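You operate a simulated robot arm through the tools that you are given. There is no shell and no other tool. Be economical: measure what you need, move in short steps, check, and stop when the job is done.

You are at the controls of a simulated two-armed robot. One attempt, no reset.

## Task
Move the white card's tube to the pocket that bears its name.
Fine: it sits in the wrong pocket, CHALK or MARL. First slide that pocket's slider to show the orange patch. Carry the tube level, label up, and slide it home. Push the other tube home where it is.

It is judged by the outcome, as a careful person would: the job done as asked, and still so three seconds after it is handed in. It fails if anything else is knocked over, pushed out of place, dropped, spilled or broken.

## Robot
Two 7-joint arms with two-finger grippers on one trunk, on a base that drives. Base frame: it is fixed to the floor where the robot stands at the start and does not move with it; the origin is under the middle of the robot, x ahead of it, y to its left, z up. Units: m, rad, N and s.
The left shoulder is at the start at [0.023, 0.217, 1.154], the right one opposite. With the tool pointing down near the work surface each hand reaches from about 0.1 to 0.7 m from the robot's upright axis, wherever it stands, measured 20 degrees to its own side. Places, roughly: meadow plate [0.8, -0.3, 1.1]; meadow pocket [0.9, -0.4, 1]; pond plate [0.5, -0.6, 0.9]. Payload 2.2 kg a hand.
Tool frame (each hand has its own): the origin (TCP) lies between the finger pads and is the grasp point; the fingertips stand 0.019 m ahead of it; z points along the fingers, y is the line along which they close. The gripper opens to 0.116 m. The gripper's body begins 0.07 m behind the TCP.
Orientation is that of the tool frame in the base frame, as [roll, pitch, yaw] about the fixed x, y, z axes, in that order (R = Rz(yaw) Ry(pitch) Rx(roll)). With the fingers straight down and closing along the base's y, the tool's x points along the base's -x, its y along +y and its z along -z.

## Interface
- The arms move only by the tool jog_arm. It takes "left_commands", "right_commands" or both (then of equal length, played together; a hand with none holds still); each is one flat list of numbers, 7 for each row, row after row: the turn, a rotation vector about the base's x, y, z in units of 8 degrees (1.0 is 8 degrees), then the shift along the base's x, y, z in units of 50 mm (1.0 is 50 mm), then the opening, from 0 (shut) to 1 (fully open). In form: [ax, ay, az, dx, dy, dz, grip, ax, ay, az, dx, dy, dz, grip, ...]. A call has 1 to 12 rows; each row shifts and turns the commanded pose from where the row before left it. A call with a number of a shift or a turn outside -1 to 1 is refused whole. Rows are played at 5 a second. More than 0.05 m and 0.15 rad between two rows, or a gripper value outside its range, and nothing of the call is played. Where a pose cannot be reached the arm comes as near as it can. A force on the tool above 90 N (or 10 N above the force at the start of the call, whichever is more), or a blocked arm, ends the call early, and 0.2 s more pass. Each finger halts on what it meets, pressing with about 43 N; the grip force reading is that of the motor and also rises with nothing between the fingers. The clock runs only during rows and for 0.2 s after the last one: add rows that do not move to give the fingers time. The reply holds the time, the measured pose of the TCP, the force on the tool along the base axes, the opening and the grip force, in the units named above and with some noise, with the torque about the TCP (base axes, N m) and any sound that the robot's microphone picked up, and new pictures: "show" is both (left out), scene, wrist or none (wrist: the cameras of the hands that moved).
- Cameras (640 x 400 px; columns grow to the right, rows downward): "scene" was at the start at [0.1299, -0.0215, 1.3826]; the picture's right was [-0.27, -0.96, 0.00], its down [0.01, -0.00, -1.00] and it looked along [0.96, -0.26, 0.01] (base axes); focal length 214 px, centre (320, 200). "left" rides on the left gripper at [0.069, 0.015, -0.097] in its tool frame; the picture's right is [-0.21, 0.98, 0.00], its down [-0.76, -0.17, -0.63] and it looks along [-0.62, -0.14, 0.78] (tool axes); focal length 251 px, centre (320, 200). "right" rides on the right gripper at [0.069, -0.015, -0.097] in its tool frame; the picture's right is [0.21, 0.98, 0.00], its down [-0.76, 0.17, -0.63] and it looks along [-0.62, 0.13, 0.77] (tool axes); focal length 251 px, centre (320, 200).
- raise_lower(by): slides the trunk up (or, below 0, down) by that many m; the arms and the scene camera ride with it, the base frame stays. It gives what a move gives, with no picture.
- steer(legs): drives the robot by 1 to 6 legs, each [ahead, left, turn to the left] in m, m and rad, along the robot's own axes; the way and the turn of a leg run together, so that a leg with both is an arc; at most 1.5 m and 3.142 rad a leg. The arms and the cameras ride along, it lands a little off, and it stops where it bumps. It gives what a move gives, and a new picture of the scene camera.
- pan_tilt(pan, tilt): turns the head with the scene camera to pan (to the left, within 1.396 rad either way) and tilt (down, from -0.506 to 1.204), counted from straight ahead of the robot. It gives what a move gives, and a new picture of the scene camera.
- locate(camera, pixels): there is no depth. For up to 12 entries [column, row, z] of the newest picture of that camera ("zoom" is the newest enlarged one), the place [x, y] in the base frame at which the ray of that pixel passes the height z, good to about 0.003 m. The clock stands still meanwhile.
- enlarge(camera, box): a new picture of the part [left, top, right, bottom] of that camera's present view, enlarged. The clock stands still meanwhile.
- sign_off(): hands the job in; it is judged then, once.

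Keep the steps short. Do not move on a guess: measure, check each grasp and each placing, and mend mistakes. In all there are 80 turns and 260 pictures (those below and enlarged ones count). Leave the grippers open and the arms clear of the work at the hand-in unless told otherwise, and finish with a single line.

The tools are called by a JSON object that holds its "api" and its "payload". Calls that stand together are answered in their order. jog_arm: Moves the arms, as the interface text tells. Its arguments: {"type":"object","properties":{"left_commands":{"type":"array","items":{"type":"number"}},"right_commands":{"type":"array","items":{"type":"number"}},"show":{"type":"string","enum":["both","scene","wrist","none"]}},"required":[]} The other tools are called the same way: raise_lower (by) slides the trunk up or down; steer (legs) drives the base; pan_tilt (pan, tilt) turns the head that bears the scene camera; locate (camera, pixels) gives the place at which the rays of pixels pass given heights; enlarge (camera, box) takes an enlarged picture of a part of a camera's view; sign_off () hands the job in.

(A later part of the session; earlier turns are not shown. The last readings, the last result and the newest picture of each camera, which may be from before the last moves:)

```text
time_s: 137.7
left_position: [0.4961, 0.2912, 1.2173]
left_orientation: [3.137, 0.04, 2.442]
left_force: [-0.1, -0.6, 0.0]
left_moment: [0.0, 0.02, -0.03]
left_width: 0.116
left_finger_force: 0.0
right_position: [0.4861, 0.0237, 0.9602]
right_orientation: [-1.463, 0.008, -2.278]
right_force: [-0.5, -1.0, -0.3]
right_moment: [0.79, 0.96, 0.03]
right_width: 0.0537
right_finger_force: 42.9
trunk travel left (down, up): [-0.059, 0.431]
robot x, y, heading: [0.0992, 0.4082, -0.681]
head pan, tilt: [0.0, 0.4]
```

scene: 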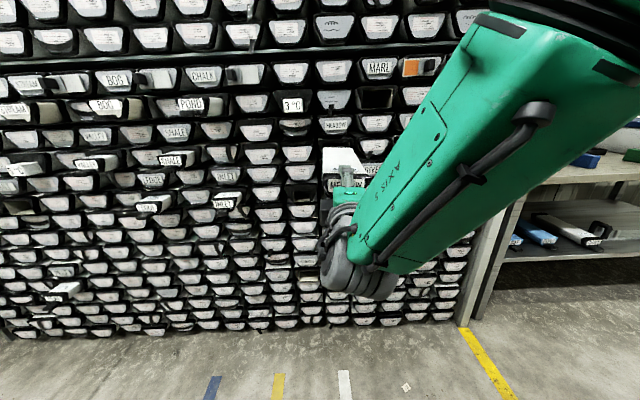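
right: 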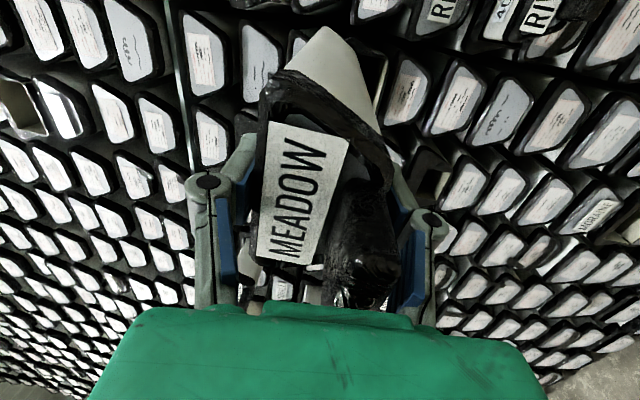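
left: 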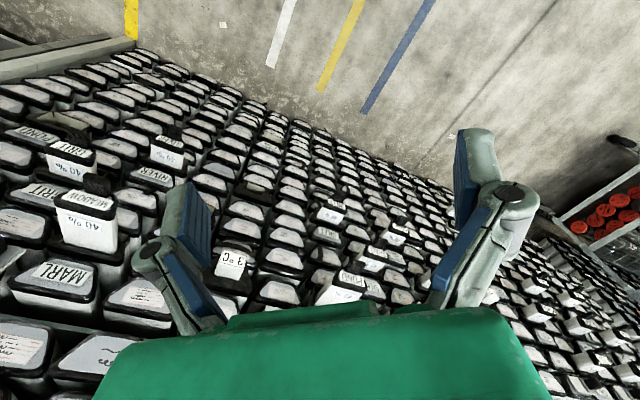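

Calm. Move to the pre-insert pose (lateral -0.271, z 1.004, depth 0.423), with orientation trims.

{"api": "jog_arm", "payload": {"right_commands": [0.058, 0.072, 0.097, 0.066, -0.396, 0.22, 0.3, 0.058, 0.072, 0.097, 0.066, -0.396, 0.22, 0.3, 0, 0, 0, 0.066, -0.396, 0.22, 0.3, 0, 0, 0, 0.066, -0.396, 0.22, 0.3, 0, 0, 0, 0, 0, 0, 0.3], "show": "both"}}

{"api": "enlarge", "payload": {"camera": "scene", "box": [290, 110, 410, 200]}}

{"api": "enlarge", "payload": {"camera": "left", "box": [80, 130, 320, 300]}}

{"api": "enlarge", "payload": {"camera": "right", "box": [220, 0, 440, 110]}}

```text
time_s: 138.9
left_position: [0.4953, 0.2906, 1.2165]
left_orientation: [3.137, 0.037, 2.441]
left_force: [-0.1, 0.4, 0.0]
left_moment: [-0.03, -0.03, 0.01]
left_width: 0.1163
left_finger_force: 0.1
right_position: [0.5008, -0.0568, 1.0033]
right_orientation: [-1.487, 0.008, -2.249]
right_force: [0.8, 0.0, -0.2]
right_moment: [0.79, 0.98, -0.03]
right_width: 0.0538
right_finger_force: 43.1
trunk travel left (down, up): [-0.059, 0.431]
robot x, y, heading: [0.0949, 0.407, -0.676]
head pan, tilt: [0.0, 0.4]
```

scene: 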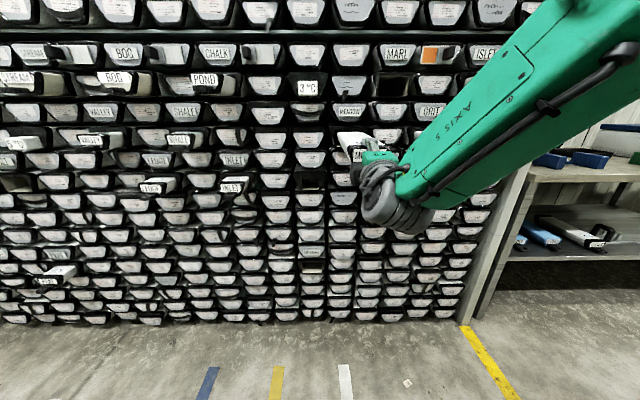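
right: 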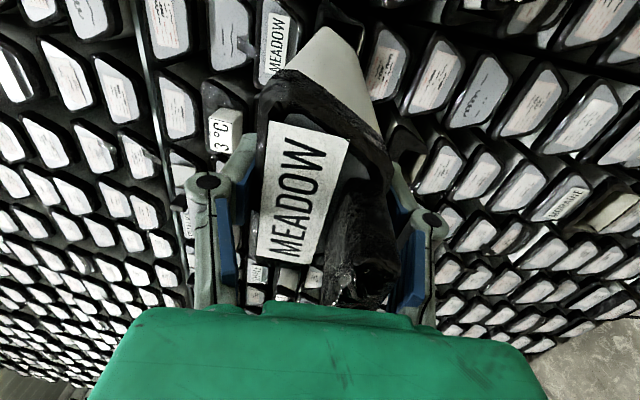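

```text
4.44 times, centred on (350, 155) of scene
```

zoom: 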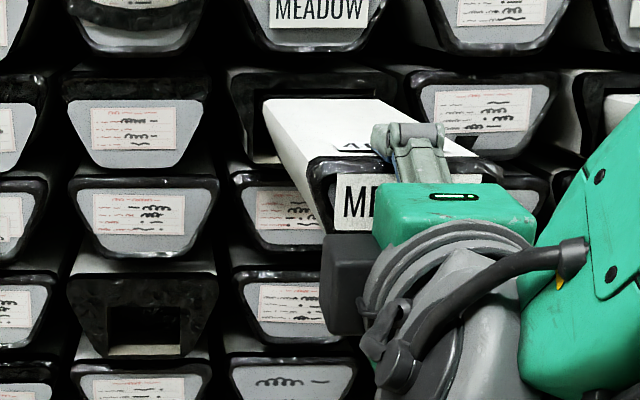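

```text
2.35 times, centred on (200, 215) of left
```

zoom: 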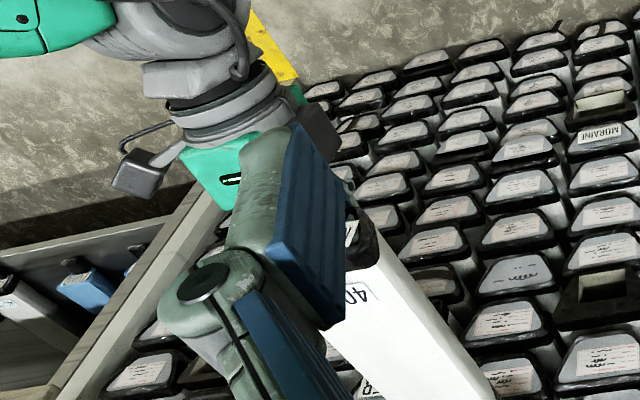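

```text
2.91 times, centred on (330, 55) of right
```

zoom: 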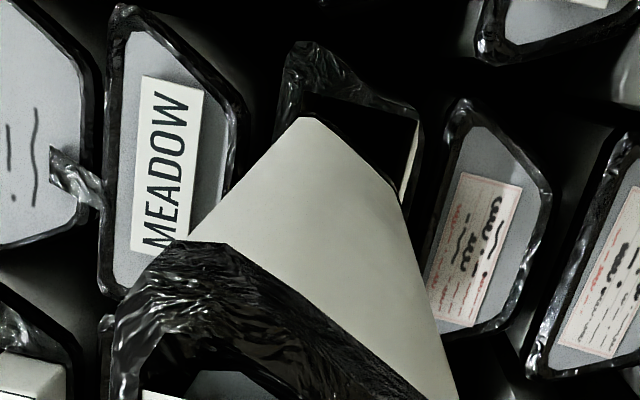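

Verify the tail's position relative to the opening: locate the tail's top-left (267,100) and top-right (392,98) corners in the scene zoom.

{"api": "enlarge", "payload": {"camera": "scene", "box": [325, 115, 385, 165]}}

```text
8.00 times, centred on (355, 140) of scene
```

zoom: 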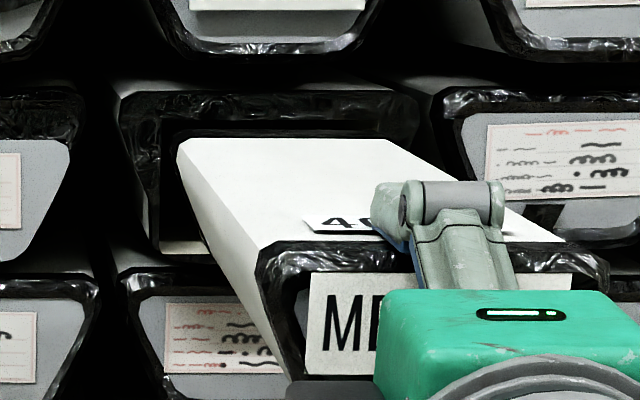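

{"api": "locate", "payload": {"camera": "zoom", "pixels": [[180, 142, 1.05], [180, 142, 1.02], [385, 140, 1.05], [385, 140, 1.02], [162, 125, 1.05], [162, 125, 1.02], [160, 248, 1.0], [160, 248, 0.97], [215, 265, 1.0], [215, 265, 0.97]]}}

```text
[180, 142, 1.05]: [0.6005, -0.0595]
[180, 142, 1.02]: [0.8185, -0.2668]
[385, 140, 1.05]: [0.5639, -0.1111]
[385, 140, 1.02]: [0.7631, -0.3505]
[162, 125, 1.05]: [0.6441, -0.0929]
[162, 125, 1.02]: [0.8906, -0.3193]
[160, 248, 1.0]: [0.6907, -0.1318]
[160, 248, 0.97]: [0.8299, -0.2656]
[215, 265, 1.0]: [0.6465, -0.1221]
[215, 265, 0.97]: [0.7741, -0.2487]
```

Tail spans lateral -0.316…-0.232, top z 1.032; opening -0.320…-0.224, z 0.978–1.034. Centred; lower by 4 mm, then start insertion in 25 mm steps.

{"api": "jog_arm", "payload": {"right_commands": [0, 0, 0, -0.025, -0.03, -0.08, 0.3, 0, 0, 0, 0.389, -0.314, 0, 0.3, 0, 0, 0, 0.389, -0.314, 0, 0.3, 0, 0, 0, 0.389, -0.314, 0, 0.3, 0, 0, 0, 0, 0, 0, 0.3], "show": "both"}}

{"api": "enlarge", "payload": {"camera": "scene", "box": [325, 115, 385, 165]}}

```text
time_s: 140.1
left_position: [0.4952, 0.2909, 1.217]
left_orientation: [3.136, 0.038, 2.442]
left_force: [0.5, 0.8, 0.4]
left_moment: [0.0, 0.0, 0.0]
left_width: 0.1158
left_finger_force: 0.1
right_position: [0.5564, -0.1048, 1.0013]
right_orientation: [-1.489, 0.009, -2.25]
right_force: [0.2, 1.1, -0.2]
right_moment: [0.76, 0.94, 0.03]
right_width: 0.0539
right_finger_force: 42.6
trunk travel left (down, up): [-0.059, 0.431]
robot x, y, heading: [0.0945, 0.4067, -0.682]
head pan, tilt: [0.0, 0.4]
```

scene: 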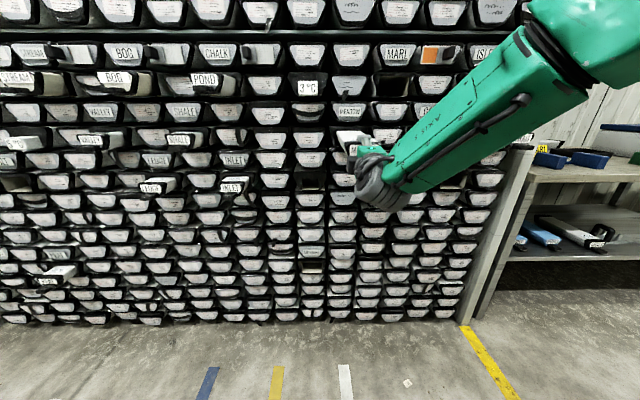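
right: 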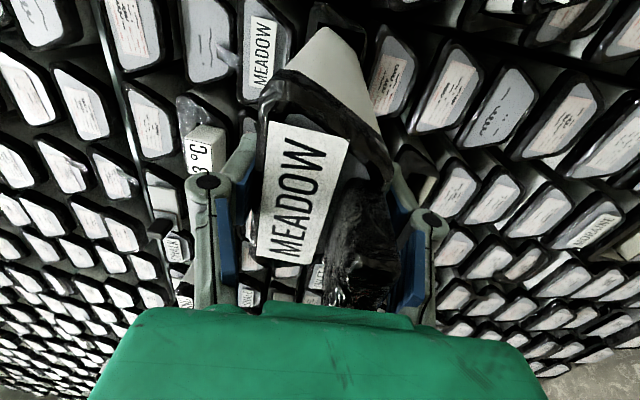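

```text
8.00 times, centred on (355, 140) of scene
```

zoom: 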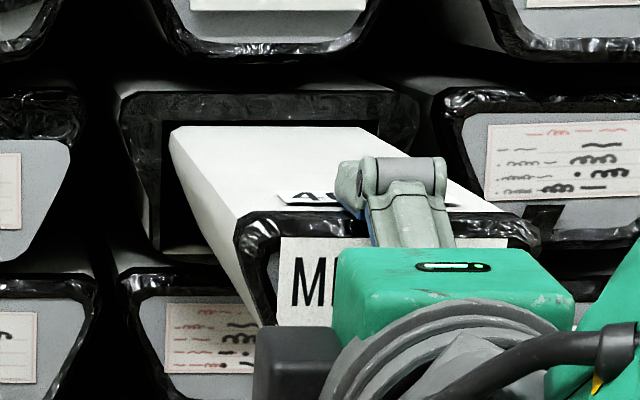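

Tail is at/in the mouth, ~5 mm left of centre. Shift 4 mm right, 1 mm down, and advance 50 mm.

{"api": "jog_arm", "payload": {"right_commands": [0, 0, 0, -0.05, -0.062, -0.03, 0.3, 0, 0, 0, 0.389, -0.314, 0, 0.3, 0, 0, 0, 0.389, -0.314, 0, 0.3, 0, 0, 0, 0, 0, 0, 0.3], "show": "none"}}

{"api": "enlarge", "payload": {"camera": "scene", "box": [325, 115, 385, 165]}}

```text
time_s: 141.1
left_position: [0.495, 0.2925, 1.2164]
left_orientation: [3.139, 0.039, 2.441]
left_force: [0.0, 0.3, 0.0]
left_moment: [0.01, 0.0, 0.0]
left_width: 0.116
left_finger_force: 0.1
right_position: [0.5938, -0.1374, 0.9974]
right_orientation: [-1.483, 0.007, -2.25]
right_force: [2.8, 3.6, -1.1]
right_moment: [-0.46, -0.12, 0.93]
right_width: 0.0535
right_finger_force: 43.2
trunk travel left (down, up): [-0.059, 0.431]
robot x, y, heading: [0.0935, 0.408, -0.679]
head pan, tilt: [0.0, 0.4]
```

```text
8.00 times, centred on (355, 140) of scene
```

zoom: 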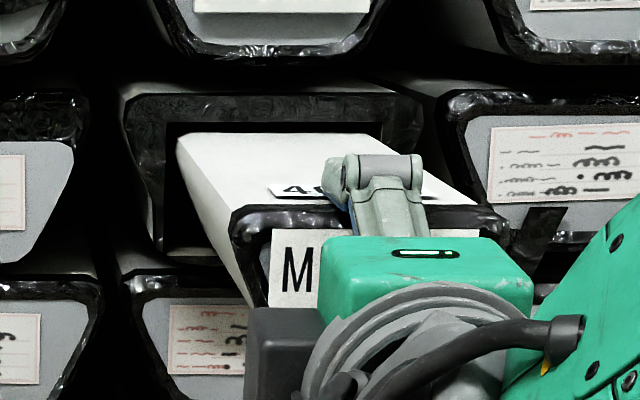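

Contact on the right wall (4.6 N leftward). Shift back 3.5 mm left and advance 25 mm.

{"api": "jog_arm", "payload": {"right_commands": [0, 0, 0, 0.044, 0.054, 0, 0.3, 0, 0, 0, 0.389, -0.314, 0, 0.3, 0, 0, 0, 0, 0, 0, 0.3], "show": "none"}}

{"api": "enlarge", "payload": {"camera": "scene", "box": [325, 115, 385, 165]}}

```text
time_s: 141.9
left_position: [0.4944, 0.29, 1.2178]
left_orientation: [3.137, 0.039, 2.441]
left_force: [-0.7, -0.2, -0.5]
left_moment: [-0.01, 0.0, -0.03]
left_width: 0.1164
left_finger_force: 0.1
right_position: [0.6138, -0.1526, 0.9968]
right_orientation: [-1.486, 0.008, -2.252]
right_force: [1.1, -0.7, 1.1]
right_moment: [-0.69, -0.33, -0.1]
right_width: 0.0536
right_finger_force: 42.8
trunk travel left (down, up): [-0.059, 0.431]
robot x, y, heading: [0.0939, 0.4075, -0.684]
head pan, tilt: [0.0, 0.4]
```

```text
8.00 times, centred on (355, 140) of scene
```

zoom: 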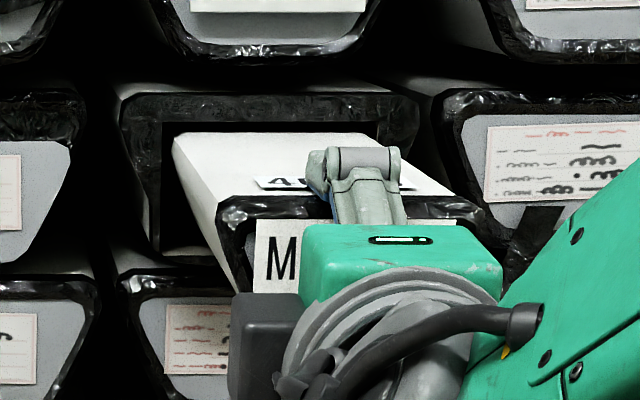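

Free of the wall, supported on the floor. Continue 75 mm.

{"api": "jog_arm", "payload": {"right_commands": [0, 0, 0, 0.389, -0.314, 0, 0.3, 0, 0, 0, 0.389, -0.314, 0, 0.3, 0, 0, 0, 0.389, -0.314, 0, 0.3, 0, 0, 0, 0, 0, 0, 0.3], "show": "scene"}}

{"api": "enlarge", "payload": {"camera": "scene", "box": [325, 115, 385, 165]}}

```text
time_s: 142.9
left_position: [0.4942, 0.2934, 1.2156]
left_orientation: [3.136, 0.039, 2.441]
left_force: [0.1, 0.0, 0.0]
left_moment: [0.01, 0.02, 0.02]
left_width: 0.1161
left_finger_force: 0.1
right_position: [0.6723, -0.1996, 1.0]
right_orientation: [-1.484, 0.009, -2.25]
right_force: [-0.6, 2.1, 6.4]
right_moment: [-0.48, 0.43, 0.09]
right_width: 0.0536
right_finger_force: 42.8
trunk travel left (down, up): [-0.059, 0.431]
robot x, y, heading: [0.0944, 0.4088, -0.682]
head pan, tilt: [0.0, 0.4]
```

scene: 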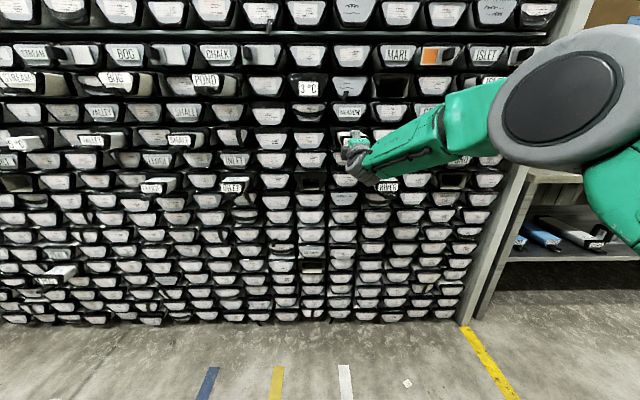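

```text
8.00 times, centred on (355, 140) of scene
```

zoom: 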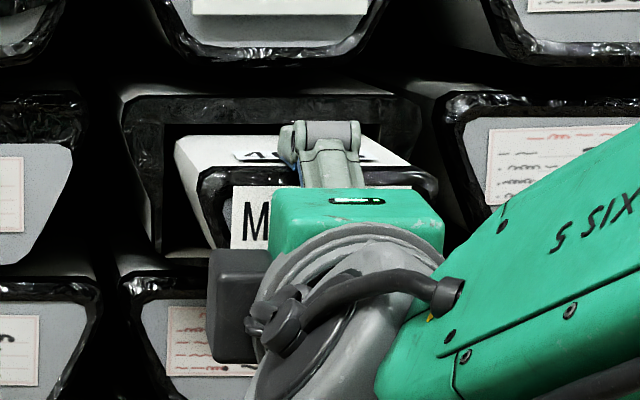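

Now inserted as far as it originally sat. Continue 45 mm more.

{"api": "jog_arm", "payload": {"right_commands": [0, 0, 0, 0.35, -0.283, 0, 0.3, 0, 0, 0, 0.35, -0.283, 0, 0.3, 0, 0, 0, 0, 0, 0, 0.3], "show": "wrist"}}

```text
time_s: 143.7
left_position: [0.4927, 0.293, 1.2172]
left_orientation: [3.136, 0.039, 2.441]
left_force: [0.3, 0.6, -0.9]
left_moment: [0.0, -0.02, 0.03]
left_width: 0.116
left_finger_force: 0.1
right_position: [0.7073, -0.2233, 1.0005]
right_orientation: [-1.48, 0.009, -2.253]
right_force: [-3.5, 2.4, 13.2]
right_moment: [-0.18, 0.51, -0.07]
right_width: 0.0538
right_finger_force: 43.4
trunk travel left (down, up): [-0.059, 0.431]
robot x, y, heading: [0.0943, 0.4051, -0.678]
head pan, tilt: [0.0, 0.4]
```

right: 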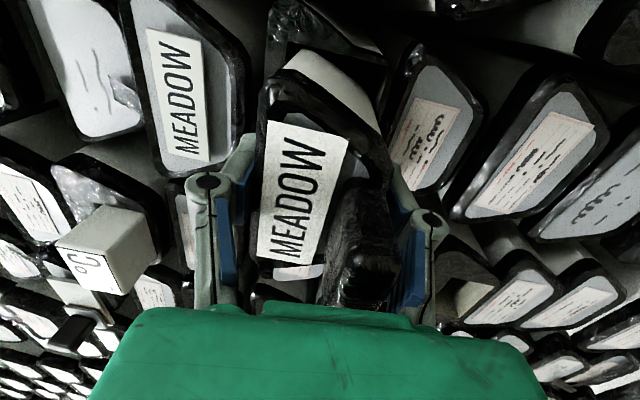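

Release, withdraw 0.10 m straight back, and check the tube stays.

{"api": "jog_arm", "payload": {"right_commands": [0, 0, 0, 0, 0, 0, 0.55, 0, 0, 0, 0, 0, 0, 0.8, 0, 0, 0, 0, 0, 0, 0.8, 0, 0, 0, -0.389, 0.314, 0, 0.8, 0, 0, 0, -0.389, 0.314, 0, 0.8, 0, 0, 0, -0.389, 0.314, 0, 0.8, 0, 0, 0, -0.389, 0.314, 0, 0.8, 0, 0, 0, 0, 0, 0, 0.4], "show": "both"}}

{"api": "enlarge", "payload": {"camera": "right", "box": [200, 0, 440, 200]}}

```text
time_s: 145.5
left_position: [0.4953, 0.2904, 1.2158]
left_orientation: [3.135, 0.038, 2.442]
left_force: [0.0, -0.1, 1.4]
left_moment: [0.02, -0.03, 0.0]
left_width: 0.1159
left_finger_force: 0.1
right_position: [0.6305, -0.1636, 0.9976]
right_orientation: [-1.486, 0.008, -2.249]
right_force: [0.2, -0.2, -1.4]
right_moment: [-0.01, 0.03, -0.02]
right_width: 0.0463
right_finger_force: 0.0
trunk travel left (down, up): [-0.059, 0.431]
robot x, y, heading: [0.0948, 0.4053, -0.679]
head pan, tilt: [0.0, 0.4]
```

scene: 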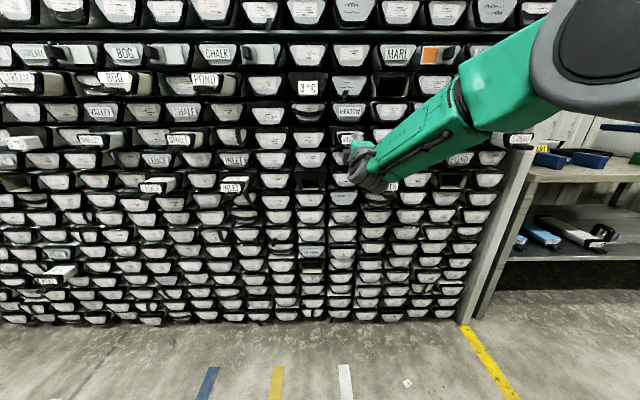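
right: 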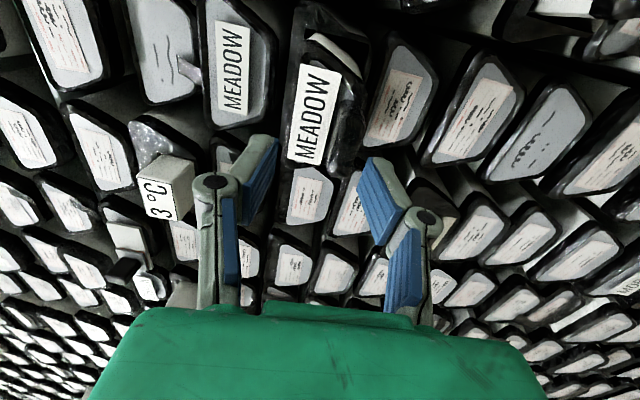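

```text
2.00 times, centred on (320, 100) of right
```

zoom: 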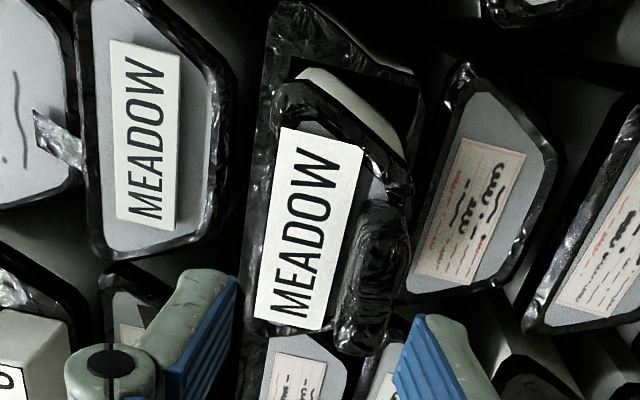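

The tube sits in the pocket, front ~70 mm proud. Level the hand, close the fingers, raise 14 mm (above the tab) and push on the label plate.

{"api": "jog_arm", "payload": {"right_commands": [0.19, 0.237, 0, 0, 0, 0.14, 0.2, 0.19, 0.237, 0, 0, 0, 0.14, 0.0, 0, 0, 0, 0, 0, 0, 0.0, 0, 0, 0, 0.389, -0.314, 0, 0.0, 0, 0, 0, 0.389, -0.314, 0, 0.0, 0, 0, 0, 0.233, -0.189, 0, 0.0, 0, 0, 0, 0.155, -0.126, 0, 0.0, 0, 0, 0, 0, 0, 0, 0.0], "show": "wrist"}}

```text
time_s: 147.3
left_position: [0.4882, 0.2978, 1.2197]
left_orientation: [3.134, 0.047, 2.44]
left_force: [-0.1, 0.3, 0.8]
left_moment: [0.0, -0.02, 0.02]
left_width: 0.1161
left_finger_force: 0.1
right_position: [0.6791, -0.2046, 1.0277]
right_orientation: [-1.553, 0.01, -2.251]
right_force: [-29.4, 22.4, 27.9]
right_moment: [0.26, 0.24, 0.22]
right_width: 0.0
right_finger_force: 27.8
trunk travel left (down, up): [-0.059, 0.431]
robot x, y, heading: [0.0969, 0.4086, -0.677]
head pan, tilt: [0.0, 0.4]
```

right: 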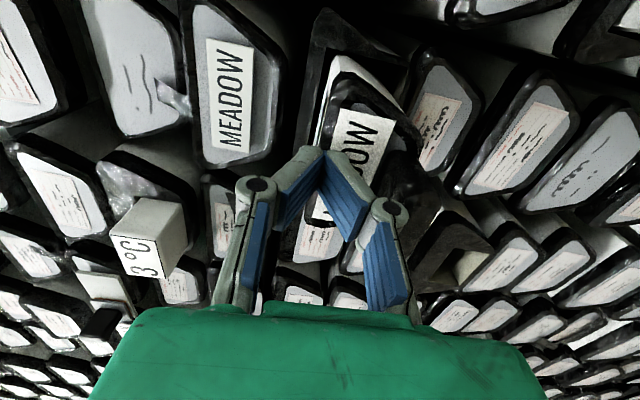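

The knuckles ride on the tab (upward force 28 N). Back off; I'll push on the tab's end face instead (z ≈0.983).

{"api": "jog_arm", "payload": {"right_commands": [0, 0, 0, -0.389, 0.314, 0, 0, 0, 0, 0, -0.389, 0.314, 0, 0, 0, 0, 0, -0.389, 0.314, 0, 0, 0, 0, 0, 0, 0, 0, 0], "show": "wrist"}}

{"api": "enlarge", "payload": {"camera": "right", "box": [240, 0, 480, 200]}}

```text
time_s: 148.3
left_position: [0.4965, 0.2917, 1.216]
left_orientation: [3.137, 0.039, 2.441]
left_force: [0.6, 0.6, -0.5]
left_moment: [0.02, 0.02, 0.02]
left_width: 0.116
left_finger_force: 0.1
right_position: [0.6303, -0.163, 1.0127]
right_orientation: [-1.574, 0.009, -2.249]
right_force: [-0.9, -0.3, -1.3]
right_moment: [0.01, -0.01, -0.01]
right_width: 0.0
right_finger_force: 28.3
trunk travel left (down, up): [-0.059, 0.431]
robot x, y, heading: [0.0942, 0.4021, -0.679]
head pan, tilt: [0.0, 0.4]
```

right: 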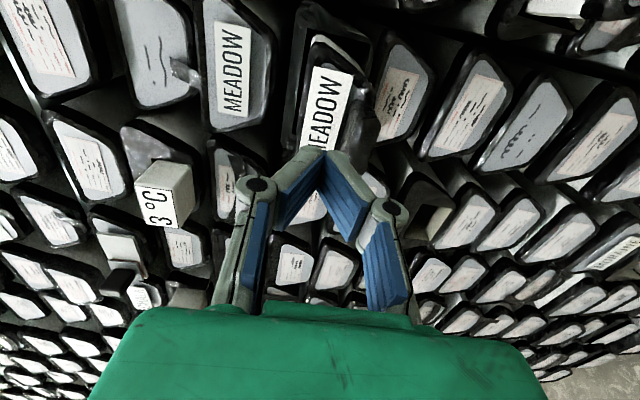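

```text
2.00 times, centred on (360, 100) of right
```

zoom: 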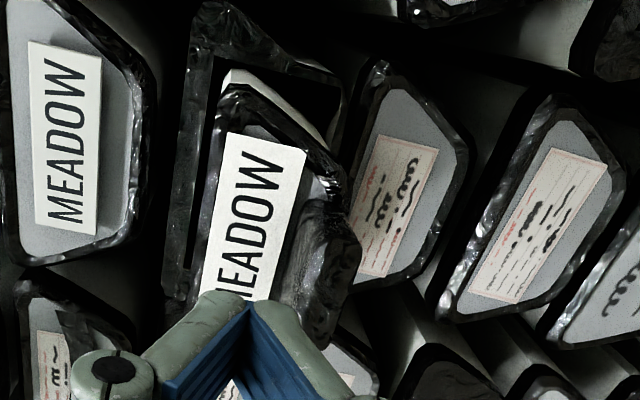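

{"api": "locate", "payload": {"camera": "zoom", "pixels": [[254, 218, 1.02], [254, 218, 0.99], [330, 290, 1.0], [330, 290, 0.97], [66, 137, 1.11], [66, 137, 1.08], [225, 75, 1.03], [225, 75, 1.0]]}}

```text
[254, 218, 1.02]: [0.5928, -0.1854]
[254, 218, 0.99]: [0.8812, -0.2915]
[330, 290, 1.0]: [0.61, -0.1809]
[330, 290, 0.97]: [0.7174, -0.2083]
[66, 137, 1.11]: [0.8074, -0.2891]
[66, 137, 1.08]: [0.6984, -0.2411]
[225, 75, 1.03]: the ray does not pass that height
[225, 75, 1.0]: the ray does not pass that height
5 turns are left
```

Five turns left, so I'll chain steps. Front is at depth ≈0.70, tab end ≈0.665, z ≈0.983. Now: push on the tab end in 10 mm steps until it seats, withdraw 0.25 m; pitch the left hand forward (fingers shut) ready for POND; drive ahead 0.15 m; look.

{"api": "jog_arm", "payload": {"right_commands": [0, 0, 0, 0, 0, -0.297, 0, 0, 0, 0, 0, 0, -0.297, 0, 0, 0, 0, 0.389, -0.314, 0, 0, 0, 0, 0, 0.389, -0.314, 0, 0, 0, 0, 0, 0.1555, -0.1258, 0, 0, 0, 0, 0, 0.1555, -0.1258, 0, 0, 0, 0, 0, 0.1555, -0.1258, 0, 0, 0, 0, 0, 0.1555, -0.1258, 0, 0, 0, 0, 0, 0.1555, -0.1258, 0, 0, 0, 0, 0, 0.1555, -0.1258, 0, 0, 0, 0, 0, 0.1555, -0.1258, 0, 0, 0, 0, 0, 0, 0, 0, 0], "show": "wrist"}}

{"api": "jog_arm", "payload": {"right_commands": [0, 0, 0, -0.467, 0.377, 0, 0, 0, 0, 0, -0.7, 0.566, 0, 0, 0, 0, 0, -0.7, 0.566, 0, 0, 0, 0, 0, -0.7, 0.566, 0, 0, 0, 0, 0, -0.7, 0.566, 0, 0, 0, 0, 0, -0.7, 0.566, 0, 0, 0, 0, 0, 0, 0, 0, 0], "show": "wrist"}}

{"api": "enlarge", "payload": {"camera": "right", "box": [220, 0, 420, 130]}}

{"api": "jog_arm", "payload": {"left_commands": [-0.575, -0.711, 0, 0.1555, -0.1258, 0, 0.8, -0.575, -0.711, 0, 0.1555, -0.1258, 0, 0.6, -0.575, -0.711, 0, 0.1555, -0.1258, 0, 0.4, -0.575, -0.711, 0, 0.1555, -0.1258, 0, 0.2, -0.575, -0.711, 0, 0.1555, -0.1258, 0, 0, -0.575, -0.711, 0, 0.1555, -0.1258, 0, 0, -0.575, -0.711, 0, 0.1555, -0.1258, 0, 0, -0.575, -0.711, 0, 0.1555, -0.1258, 0, 0, -0.575, -0.711, 0, 0.1555, -0.1258, 0, 0, -0.575, -0.711, 0, 0.1555, -0.1258, 0, 0, -0.575, -0.711, 0, 0.1555, -0.1258, 0, 0, -0.575, -0.711, 0, 0.1555, -0.1258, 0, 0], "show": "none"}}

{"api": "steer", "payload": {"legs": [[0.15, 0, 0]]}}

{"api": "jog_arm", "payload": {"left_commands": [0, 0, 0.146, 0, 0, 0, 0, 0, 0, 0, 0, 0, 0, 0], "show": "both"}}

{"api": "enlarge", "payload": {"camera": "scene", "box": [120, 30, 280, 130]}}

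{"api": "enlarge", "payload": {"camera": "scene", "box": [300, 80, 420, 170]}}

```text
time_s: 149.3
left_position: [0.4801, 0.2965, 1.2208]
left_orientation: [3.135, 0.051, 2.439]
left_force: [0.5, 0.1, -0.3]
left_moment: [0.03, -0.02, 0.06]
left_width: 0.1161
left_finger_force: 0.0
right_position: [0.6492, -0.178, 0.9859]
right_orientation: [-1.579, 0.008, -2.242]
right_force: [-70.2, 46.3, 3.8]
right_moment: [-0.09, -0.08, 0.29]
right_width: 0.0059
right_finger_force: 29.1
trunk travel left (down, up): [-0.059, 0.431]
robot x, y, heading: [0.0943, 0.4081, -0.68]
head pan, tilt: [0.0, 0.4]
stopped in row 4 (right hand): the force on the tool passed its limit at 103 N (the readings are from after the stop); the commanded pose is now the measured one
```

right: 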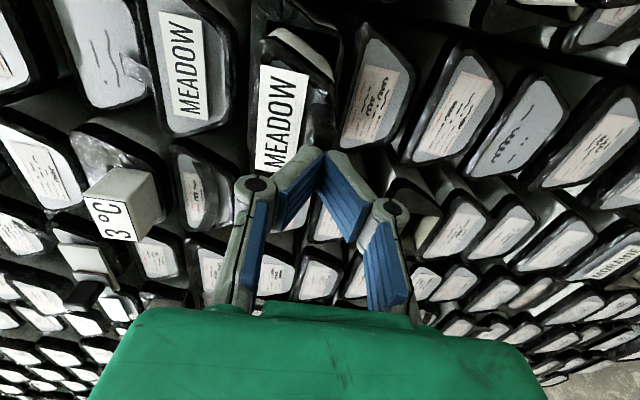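

```text
time_s: 150.9
left_position: [0.4931, 0.2889, 1.2172]
left_orientation: [3.136, 0.04, 2.439]
left_force: [-0.2, 0.4, -0.7]
left_moment: [0.01, 0.02, -0.03]
left_width: 0.1158
left_finger_force: 0.0
right_position: [0.46, -0.0255, 0.9771]
right_orientation: [-1.591, 0.008, -2.246]
right_force: [0.3, 0.1, -0.4]
right_moment: [-0.02, -0.01, 0.0]
right_width: 0.0
right_finger_force: 28.9
trunk travel left (down, up): [-0.059, 0.431]
robot x, y, heading: [0.0981, 0.405, -0.68]
head pan, tilt: [0.0, 0.4]
```

right: 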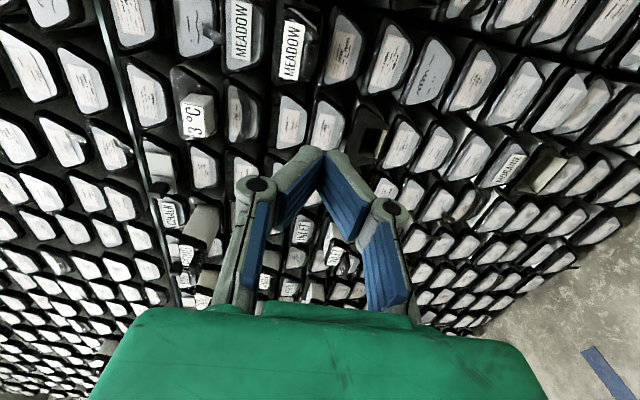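

```text
3.08 times, centred on (320, 65) of right
```

zoom: 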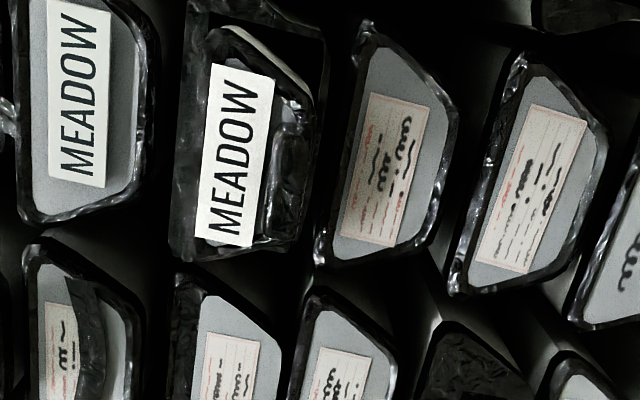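

```text
time_s: 153.5
left_position: [0.5869, 0.213, 1.2161]
left_orientation: [1.424, 1.548, 0.746]
left_force: [-0.2, 0.2, 0.3]
left_moment: [-0.01, 0.0, 0.01]
left_width: 0.0001
left_finger_force: 28.2
right_position: [0.463, -0.0243, 0.9784]
right_orientation: [-1.592, 0.008, -2.246]
right_force: [0.7, 0.6, -0.1]
right_moment: [0.03, -0.02, -0.03]
right_width: 0.0001
right_finger_force: 28.8
trunk travel left (down, up): [-0.059, 0.431]
robot x, y, heading: [0.0923, 0.4045, -0.68]
head pan, tilt: [0.0, 0.4]
```

```text
time_s: 154.8
left_position: [0.7023, 0.1175, 1.2156]
left_orientation: [1.53, 1.548, 0.847]
left_force: [-0.4, 0.1, -0.1]
left_moment: [-0.03, -0.05, 0.0]
left_width: 0.0003
left_finger_force: 28.6
right_position: [0.5749, -0.12, 0.9774]
right_orientation: [-1.592, 0.005, -2.25]
right_force: [0.8, -0.1, 0.3]
right_moment: [-0.03, 0.02, -0.02]
right_width: 0.0
right_finger_force: 28.6
trunk travel left (down, up): [-0.059, 0.431]
robot x, y, heading: [0.2034, 0.3112, -0.685]
head pan, tilt: [0.0, 0.4]
```

scene: 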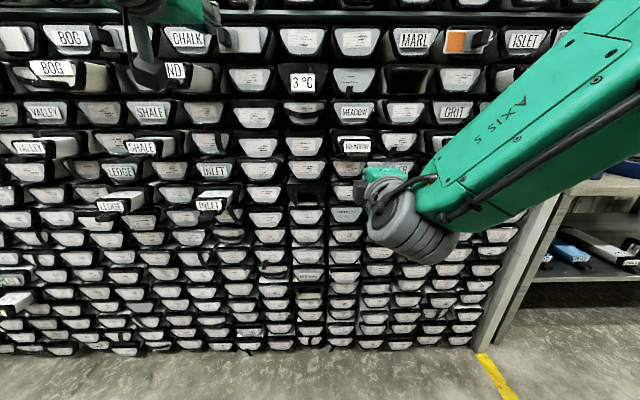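

```text
time_s: 155.4
left_position: [0.7012, 0.1182, 1.2165]
left_orientation: [1.435, 1.549, 0.772]
left_force: [0.3, -0.7, -0.6]
left_moment: [0.0, 0.01, -0.03]
left_width: 0.0
left_finger_force: 28.1
right_position: [0.5732, -0.118, 0.9776]
right_orientation: [-1.589, 0.007, -2.25]
right_force: [0.0, 0.5, 0.1]
right_moment: [0.0, -0.01, 0.0]
right_width: 0.0
right_finger_force: 28.7
trunk travel left (down, up): [-0.059, 0.431]
robot x, y, heading: [0.2102, 0.3117, -0.69]
head pan, tilt: [0.0, 0.4]
```

scene: 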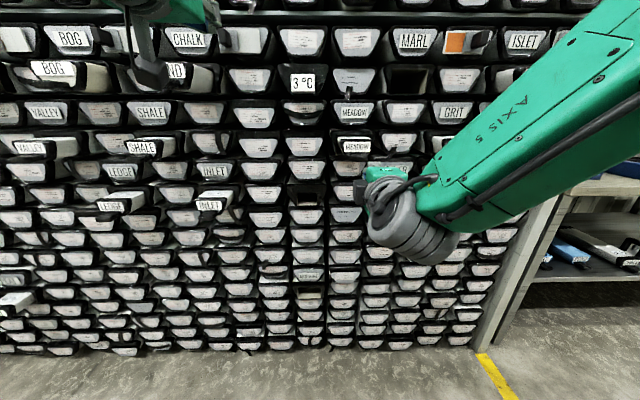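
left: 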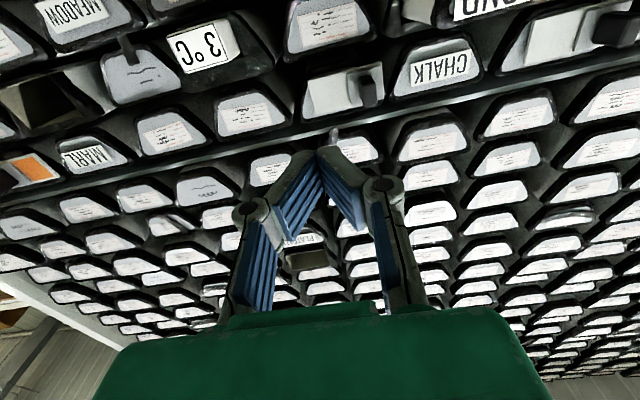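

```text
4.00 times, centred on (200, 80) of scene
```

zoom: 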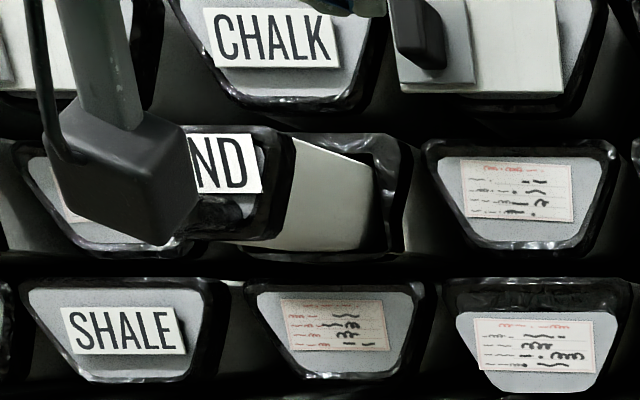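

```text
4.44 times, centred on (360, 125) of scene
4 turns are left
```

zoom: 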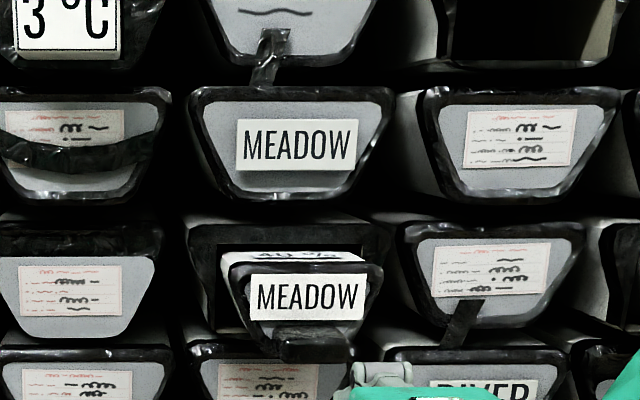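

MEADOW stopped hard at front depth ≈0.67 (84 N static) – either it's seated or jammed. POND in CHALK will show where "home" is. Now: left hand (fingers shut, pointing ahead) moves to lateral -0.694, z 1.184 and pushes POND slowly, then withdraws; look at both.

{"api": "locate", "payload": {"camera": "zoom", "pixels": [[308, 297, 1.02], [308, 297, 0.99], [252, 300, 1.02], [252, 300, 0.99], [366, 296, 1.02], [366, 296, 0.99], [300, 146, 1.1], [300, 146, 1.07]]}}

{"api": "jog_arm", "payload": {"left_commands": [0, 0, 0, 0.506, 0.626, -0.1625, 0, 0, 0, 0, 0.506, 0.626, -0.1625, 0, 0, 0, 0, 0.506, 0.626, -0.1625, 0, 0, 0, 0, 0.506, 0.626, -0.1625, 0, 0, 0, 0, 0, 0, 0, 0, 0, 0, 0, 0.389, -0.314, 0, 0, 0, 0, 0, 0.389, -0.314, 0, 0, 0, 0, 0, 0.389, -0.314, 0, 0, 0, 0, 0, 0.389, -0.314, 0, 0, 0, 0, 0, 0, 0, 0, 0], "show": "both"}}

{"api": "jog_arm", "payload": {"left_commands": [0, 0, 0, 0.1555, -0.1258, 0, 0, 0, 0, 0, 0.1555, -0.1258, 0, 0, 0, 0, 0, 0.1555, -0.1258, 0, 0, 0, 0, 0, 0.1555, -0.1258, 0, 0, 0, 0, 0, 0.1555, -0.1258, 0, 0, 0, 0, 0, 0.1555, -0.1258, 0, 0, 0, 0, 0, 0.1555, -0.1258, 0, 0, 0, 0, 0, 0.1555, -0.1258, 0, 0, 0, 0, 0, 0.1555, -0.1258, 0, 0, 0, 0, 0, 0.1555, -0.1258, 0, 0, 0, 0, 0, 0.1555, -0.1258, 0, 0, 0, 0, 0, 0.1555, -0.1258, 0, 0], "show": "wrist"}}

{"api": "jog_arm", "payload": {"left_commands": [0, 0, 0, 0.1555, -0.1258, 0, 0, 0, 0, 0, 0.1555, -0.1258, 0, 0, 0, 0, 0, 0.1555, -0.1258, 0, 0, 0, 0, 0, 0.1555, -0.1258, 0, 0, 0, 0, 0, 0, 0, 0, 0], "show": "wrist"}}

{"api": "jog_arm", "payload": {"left_commands": [0, 0, 0, -0.389, 0.314, 0, 0, 0, 0, 0, -0.7, 0.566, 0, 0, 0, 0, 0, -0.7, 0.566, 0, 0, 0, 0, 0, -0.7, 0.566, 0, 0, 0, 0, 0, 0, 0, 0, 0], "show": "both"}}

{"api": "enlarge", "payload": {"camera": "left", "box": [200, 0, 440, 150]}}

{"api": "enlarge", "payload": {"camera": "scene", "box": [100, 30, 260, 130]}}

{"api": "enlarge", "payload": {"camera": "scene", "box": [320, 110, 390, 160]}}

```text
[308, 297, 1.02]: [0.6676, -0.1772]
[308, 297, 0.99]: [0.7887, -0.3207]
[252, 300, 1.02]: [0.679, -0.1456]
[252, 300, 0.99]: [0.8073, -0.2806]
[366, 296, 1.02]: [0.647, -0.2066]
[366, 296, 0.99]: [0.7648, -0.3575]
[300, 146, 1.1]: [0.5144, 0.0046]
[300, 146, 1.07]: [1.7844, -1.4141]
```

```text
time_s: 157.6
left_position: [0.8788, 0.1847, 1.1846]
left_orientation: [1.393, 1.549, 0.732]
left_force: [0.1, 0.0, -0.7]
left_moment: [0.02, 0.01, -0.01]
left_width: 0.0001
left_finger_force: 29.3
right_position: [0.5742, -0.117, 0.9797]
right_orientation: [-1.59, 0.005, -2.249]
right_force: [-0.2, 0.4, 0.2]
right_moment: [-0.01, -0.03, -0.03]
right_width: 0.0001
right_finger_force: 28.0
trunk travel left (down, up): [-0.059, 0.431]
robot x, y, heading: [0.211, 0.3138, -0.684]
head pan, tilt: [0.0, 0.4]
```

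scene: 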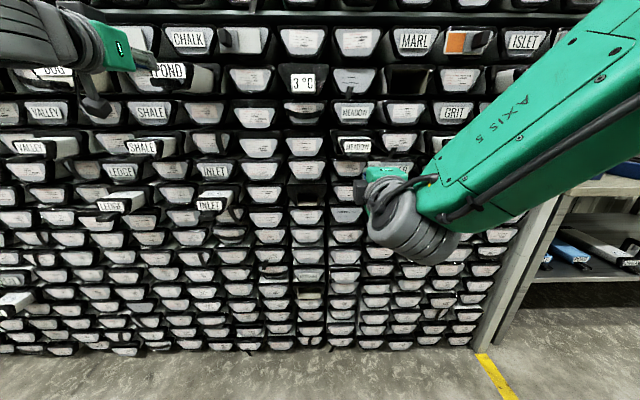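
left: 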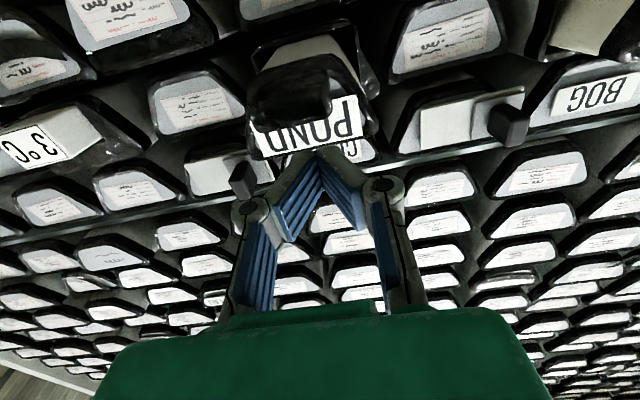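

```text
time_s: 159.9
left_position: [0.9455, 0.1306, 1.1896]
left_orientation: [1.121, 1.549, 0.456]
left_force: [-50.3, 51.3, -10.4]
left_moment: [0.59, 0.66, 0.17]
left_width: 0.0062
left_finger_force: 29.2
right_position: [0.5692, -0.1081, 0.9846]
right_orientation: [-1.579, 0.004, -2.246]
right_force: [-0.3, 0.6, 0.2]
right_moment: [-0.02, -0.01, -0.02]
right_width: 0.0002
right_finger_force: 28.2
trunk travel left (down, up): [-0.059, 0.431]
robot x, y, heading: [0.2088, 0.3164, -0.681]
head pan, tilt: [0.0, 0.4]
stopped in row 11 (left hand): the force on the tool passed its limit at 101 N (the readings are from after the stop); the commanded pose is now the measured one
```

left: 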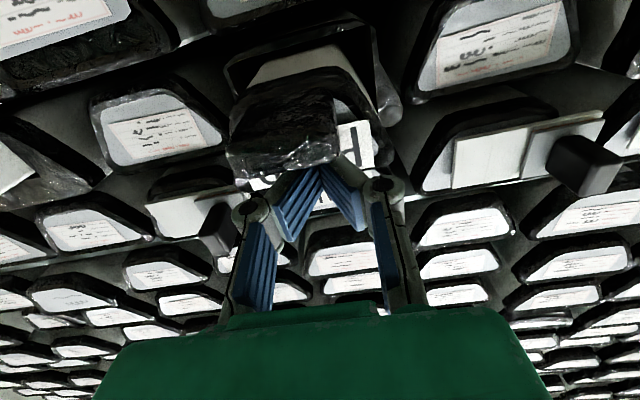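

```text
time_s: 160.2
left_position: [0.9441, 0.1299, 1.1906]
left_orientation: [1.214, 1.552, 0.55]
left_force: [-52.7, 57.9, -11.3]
left_moment: [0.55, 0.65, 0.22]
left_width: 0.0061
left_finger_force: 29.2
right_position: [0.5697, -0.1077, 0.9825]
right_orientation: [-1.581, 0.007, -2.245]
right_force: [-0.2, 0.5, 0.4]
right_moment: [0.0, 0.0, 0.02]
right_width: 0.0
right_finger_force: 28.1
trunk travel left (down, up): [-0.059, 0.431]
robot x, y, heading: [0.2055, 0.3131, -0.68]
head pan, tilt: [0.0, 0.4]
stopped in row 1 (left hand): the force on the tool passed its limit at 99 N (the readings are from after the stop); the commanded pose is now the measured one
```

left: 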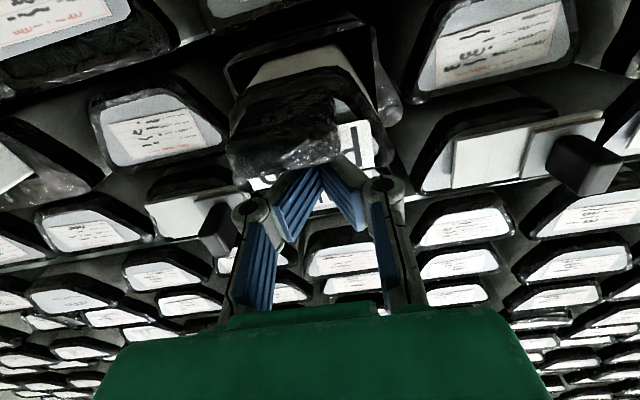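

```text
time_s: 161.4
left_position: [0.8307, 0.2164, 1.1787]
left_orientation: [1.849, 1.545, 1.184]
left_force: [0.9, 0.5, -0.4]
left_moment: [0.01, 0.0, -0.01]
left_width: 0.0001
left_finger_force: 28.1
right_position: [0.5743, -0.1207, 0.9751]
right_orientation: [-1.595, 0.012, -2.247]
right_force: [1.1, 0.1, -0.2]
right_moment: [-0.03, -0.02, 0.03]
right_width: 0.0003
right_finger_force: 28.9
trunk travel left (down, up): [-0.059, 0.431]
robot x, y, heading: [0.2109, 0.3124, -0.688]
head pan, tilt: [0.0, 0.4]
```

scene: 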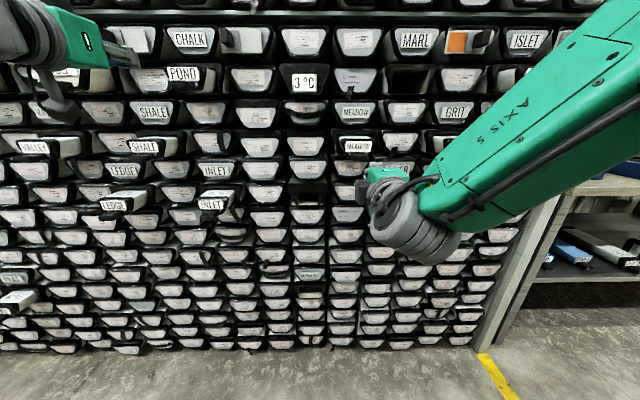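
left: 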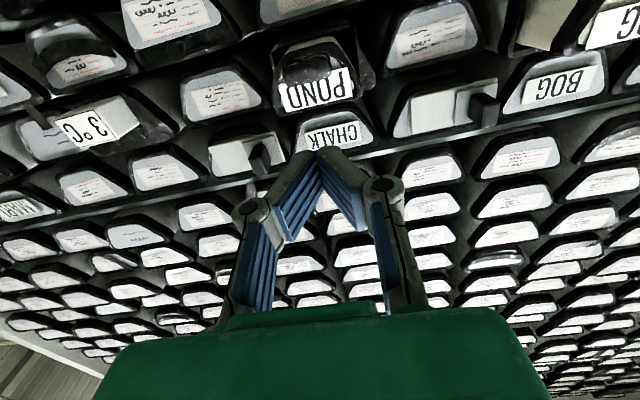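

```text
2.67 times, centred on (320, 75) of left
```

zoom: 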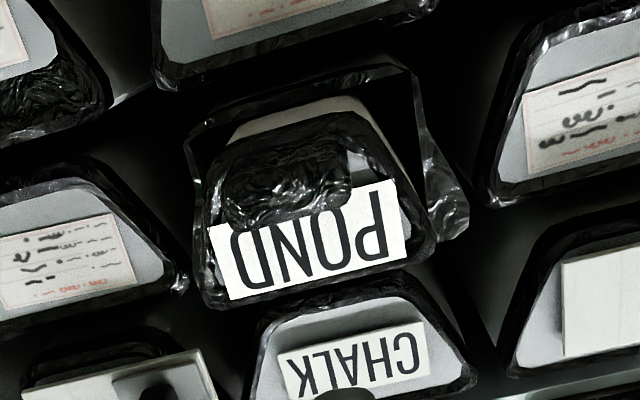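

```text
4.00 times, centred on (180, 80) of scene
```

zoom: 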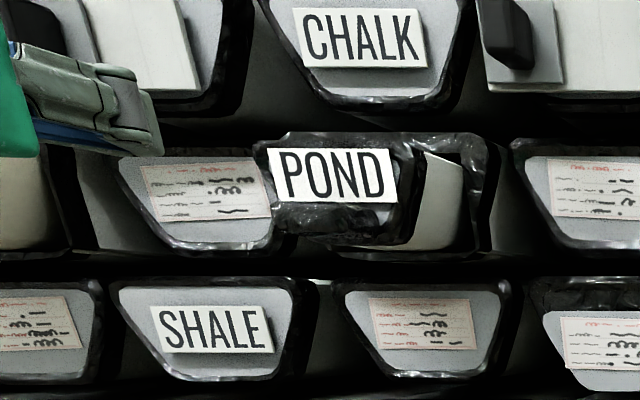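

```text
8.00 times, centred on (355, 135) of scene
3 turns are left
```

zoom: 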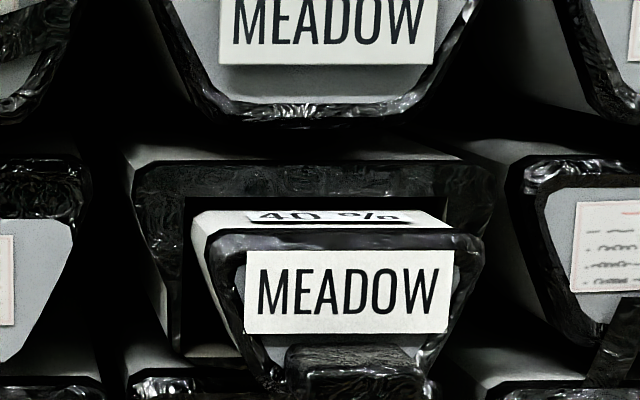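

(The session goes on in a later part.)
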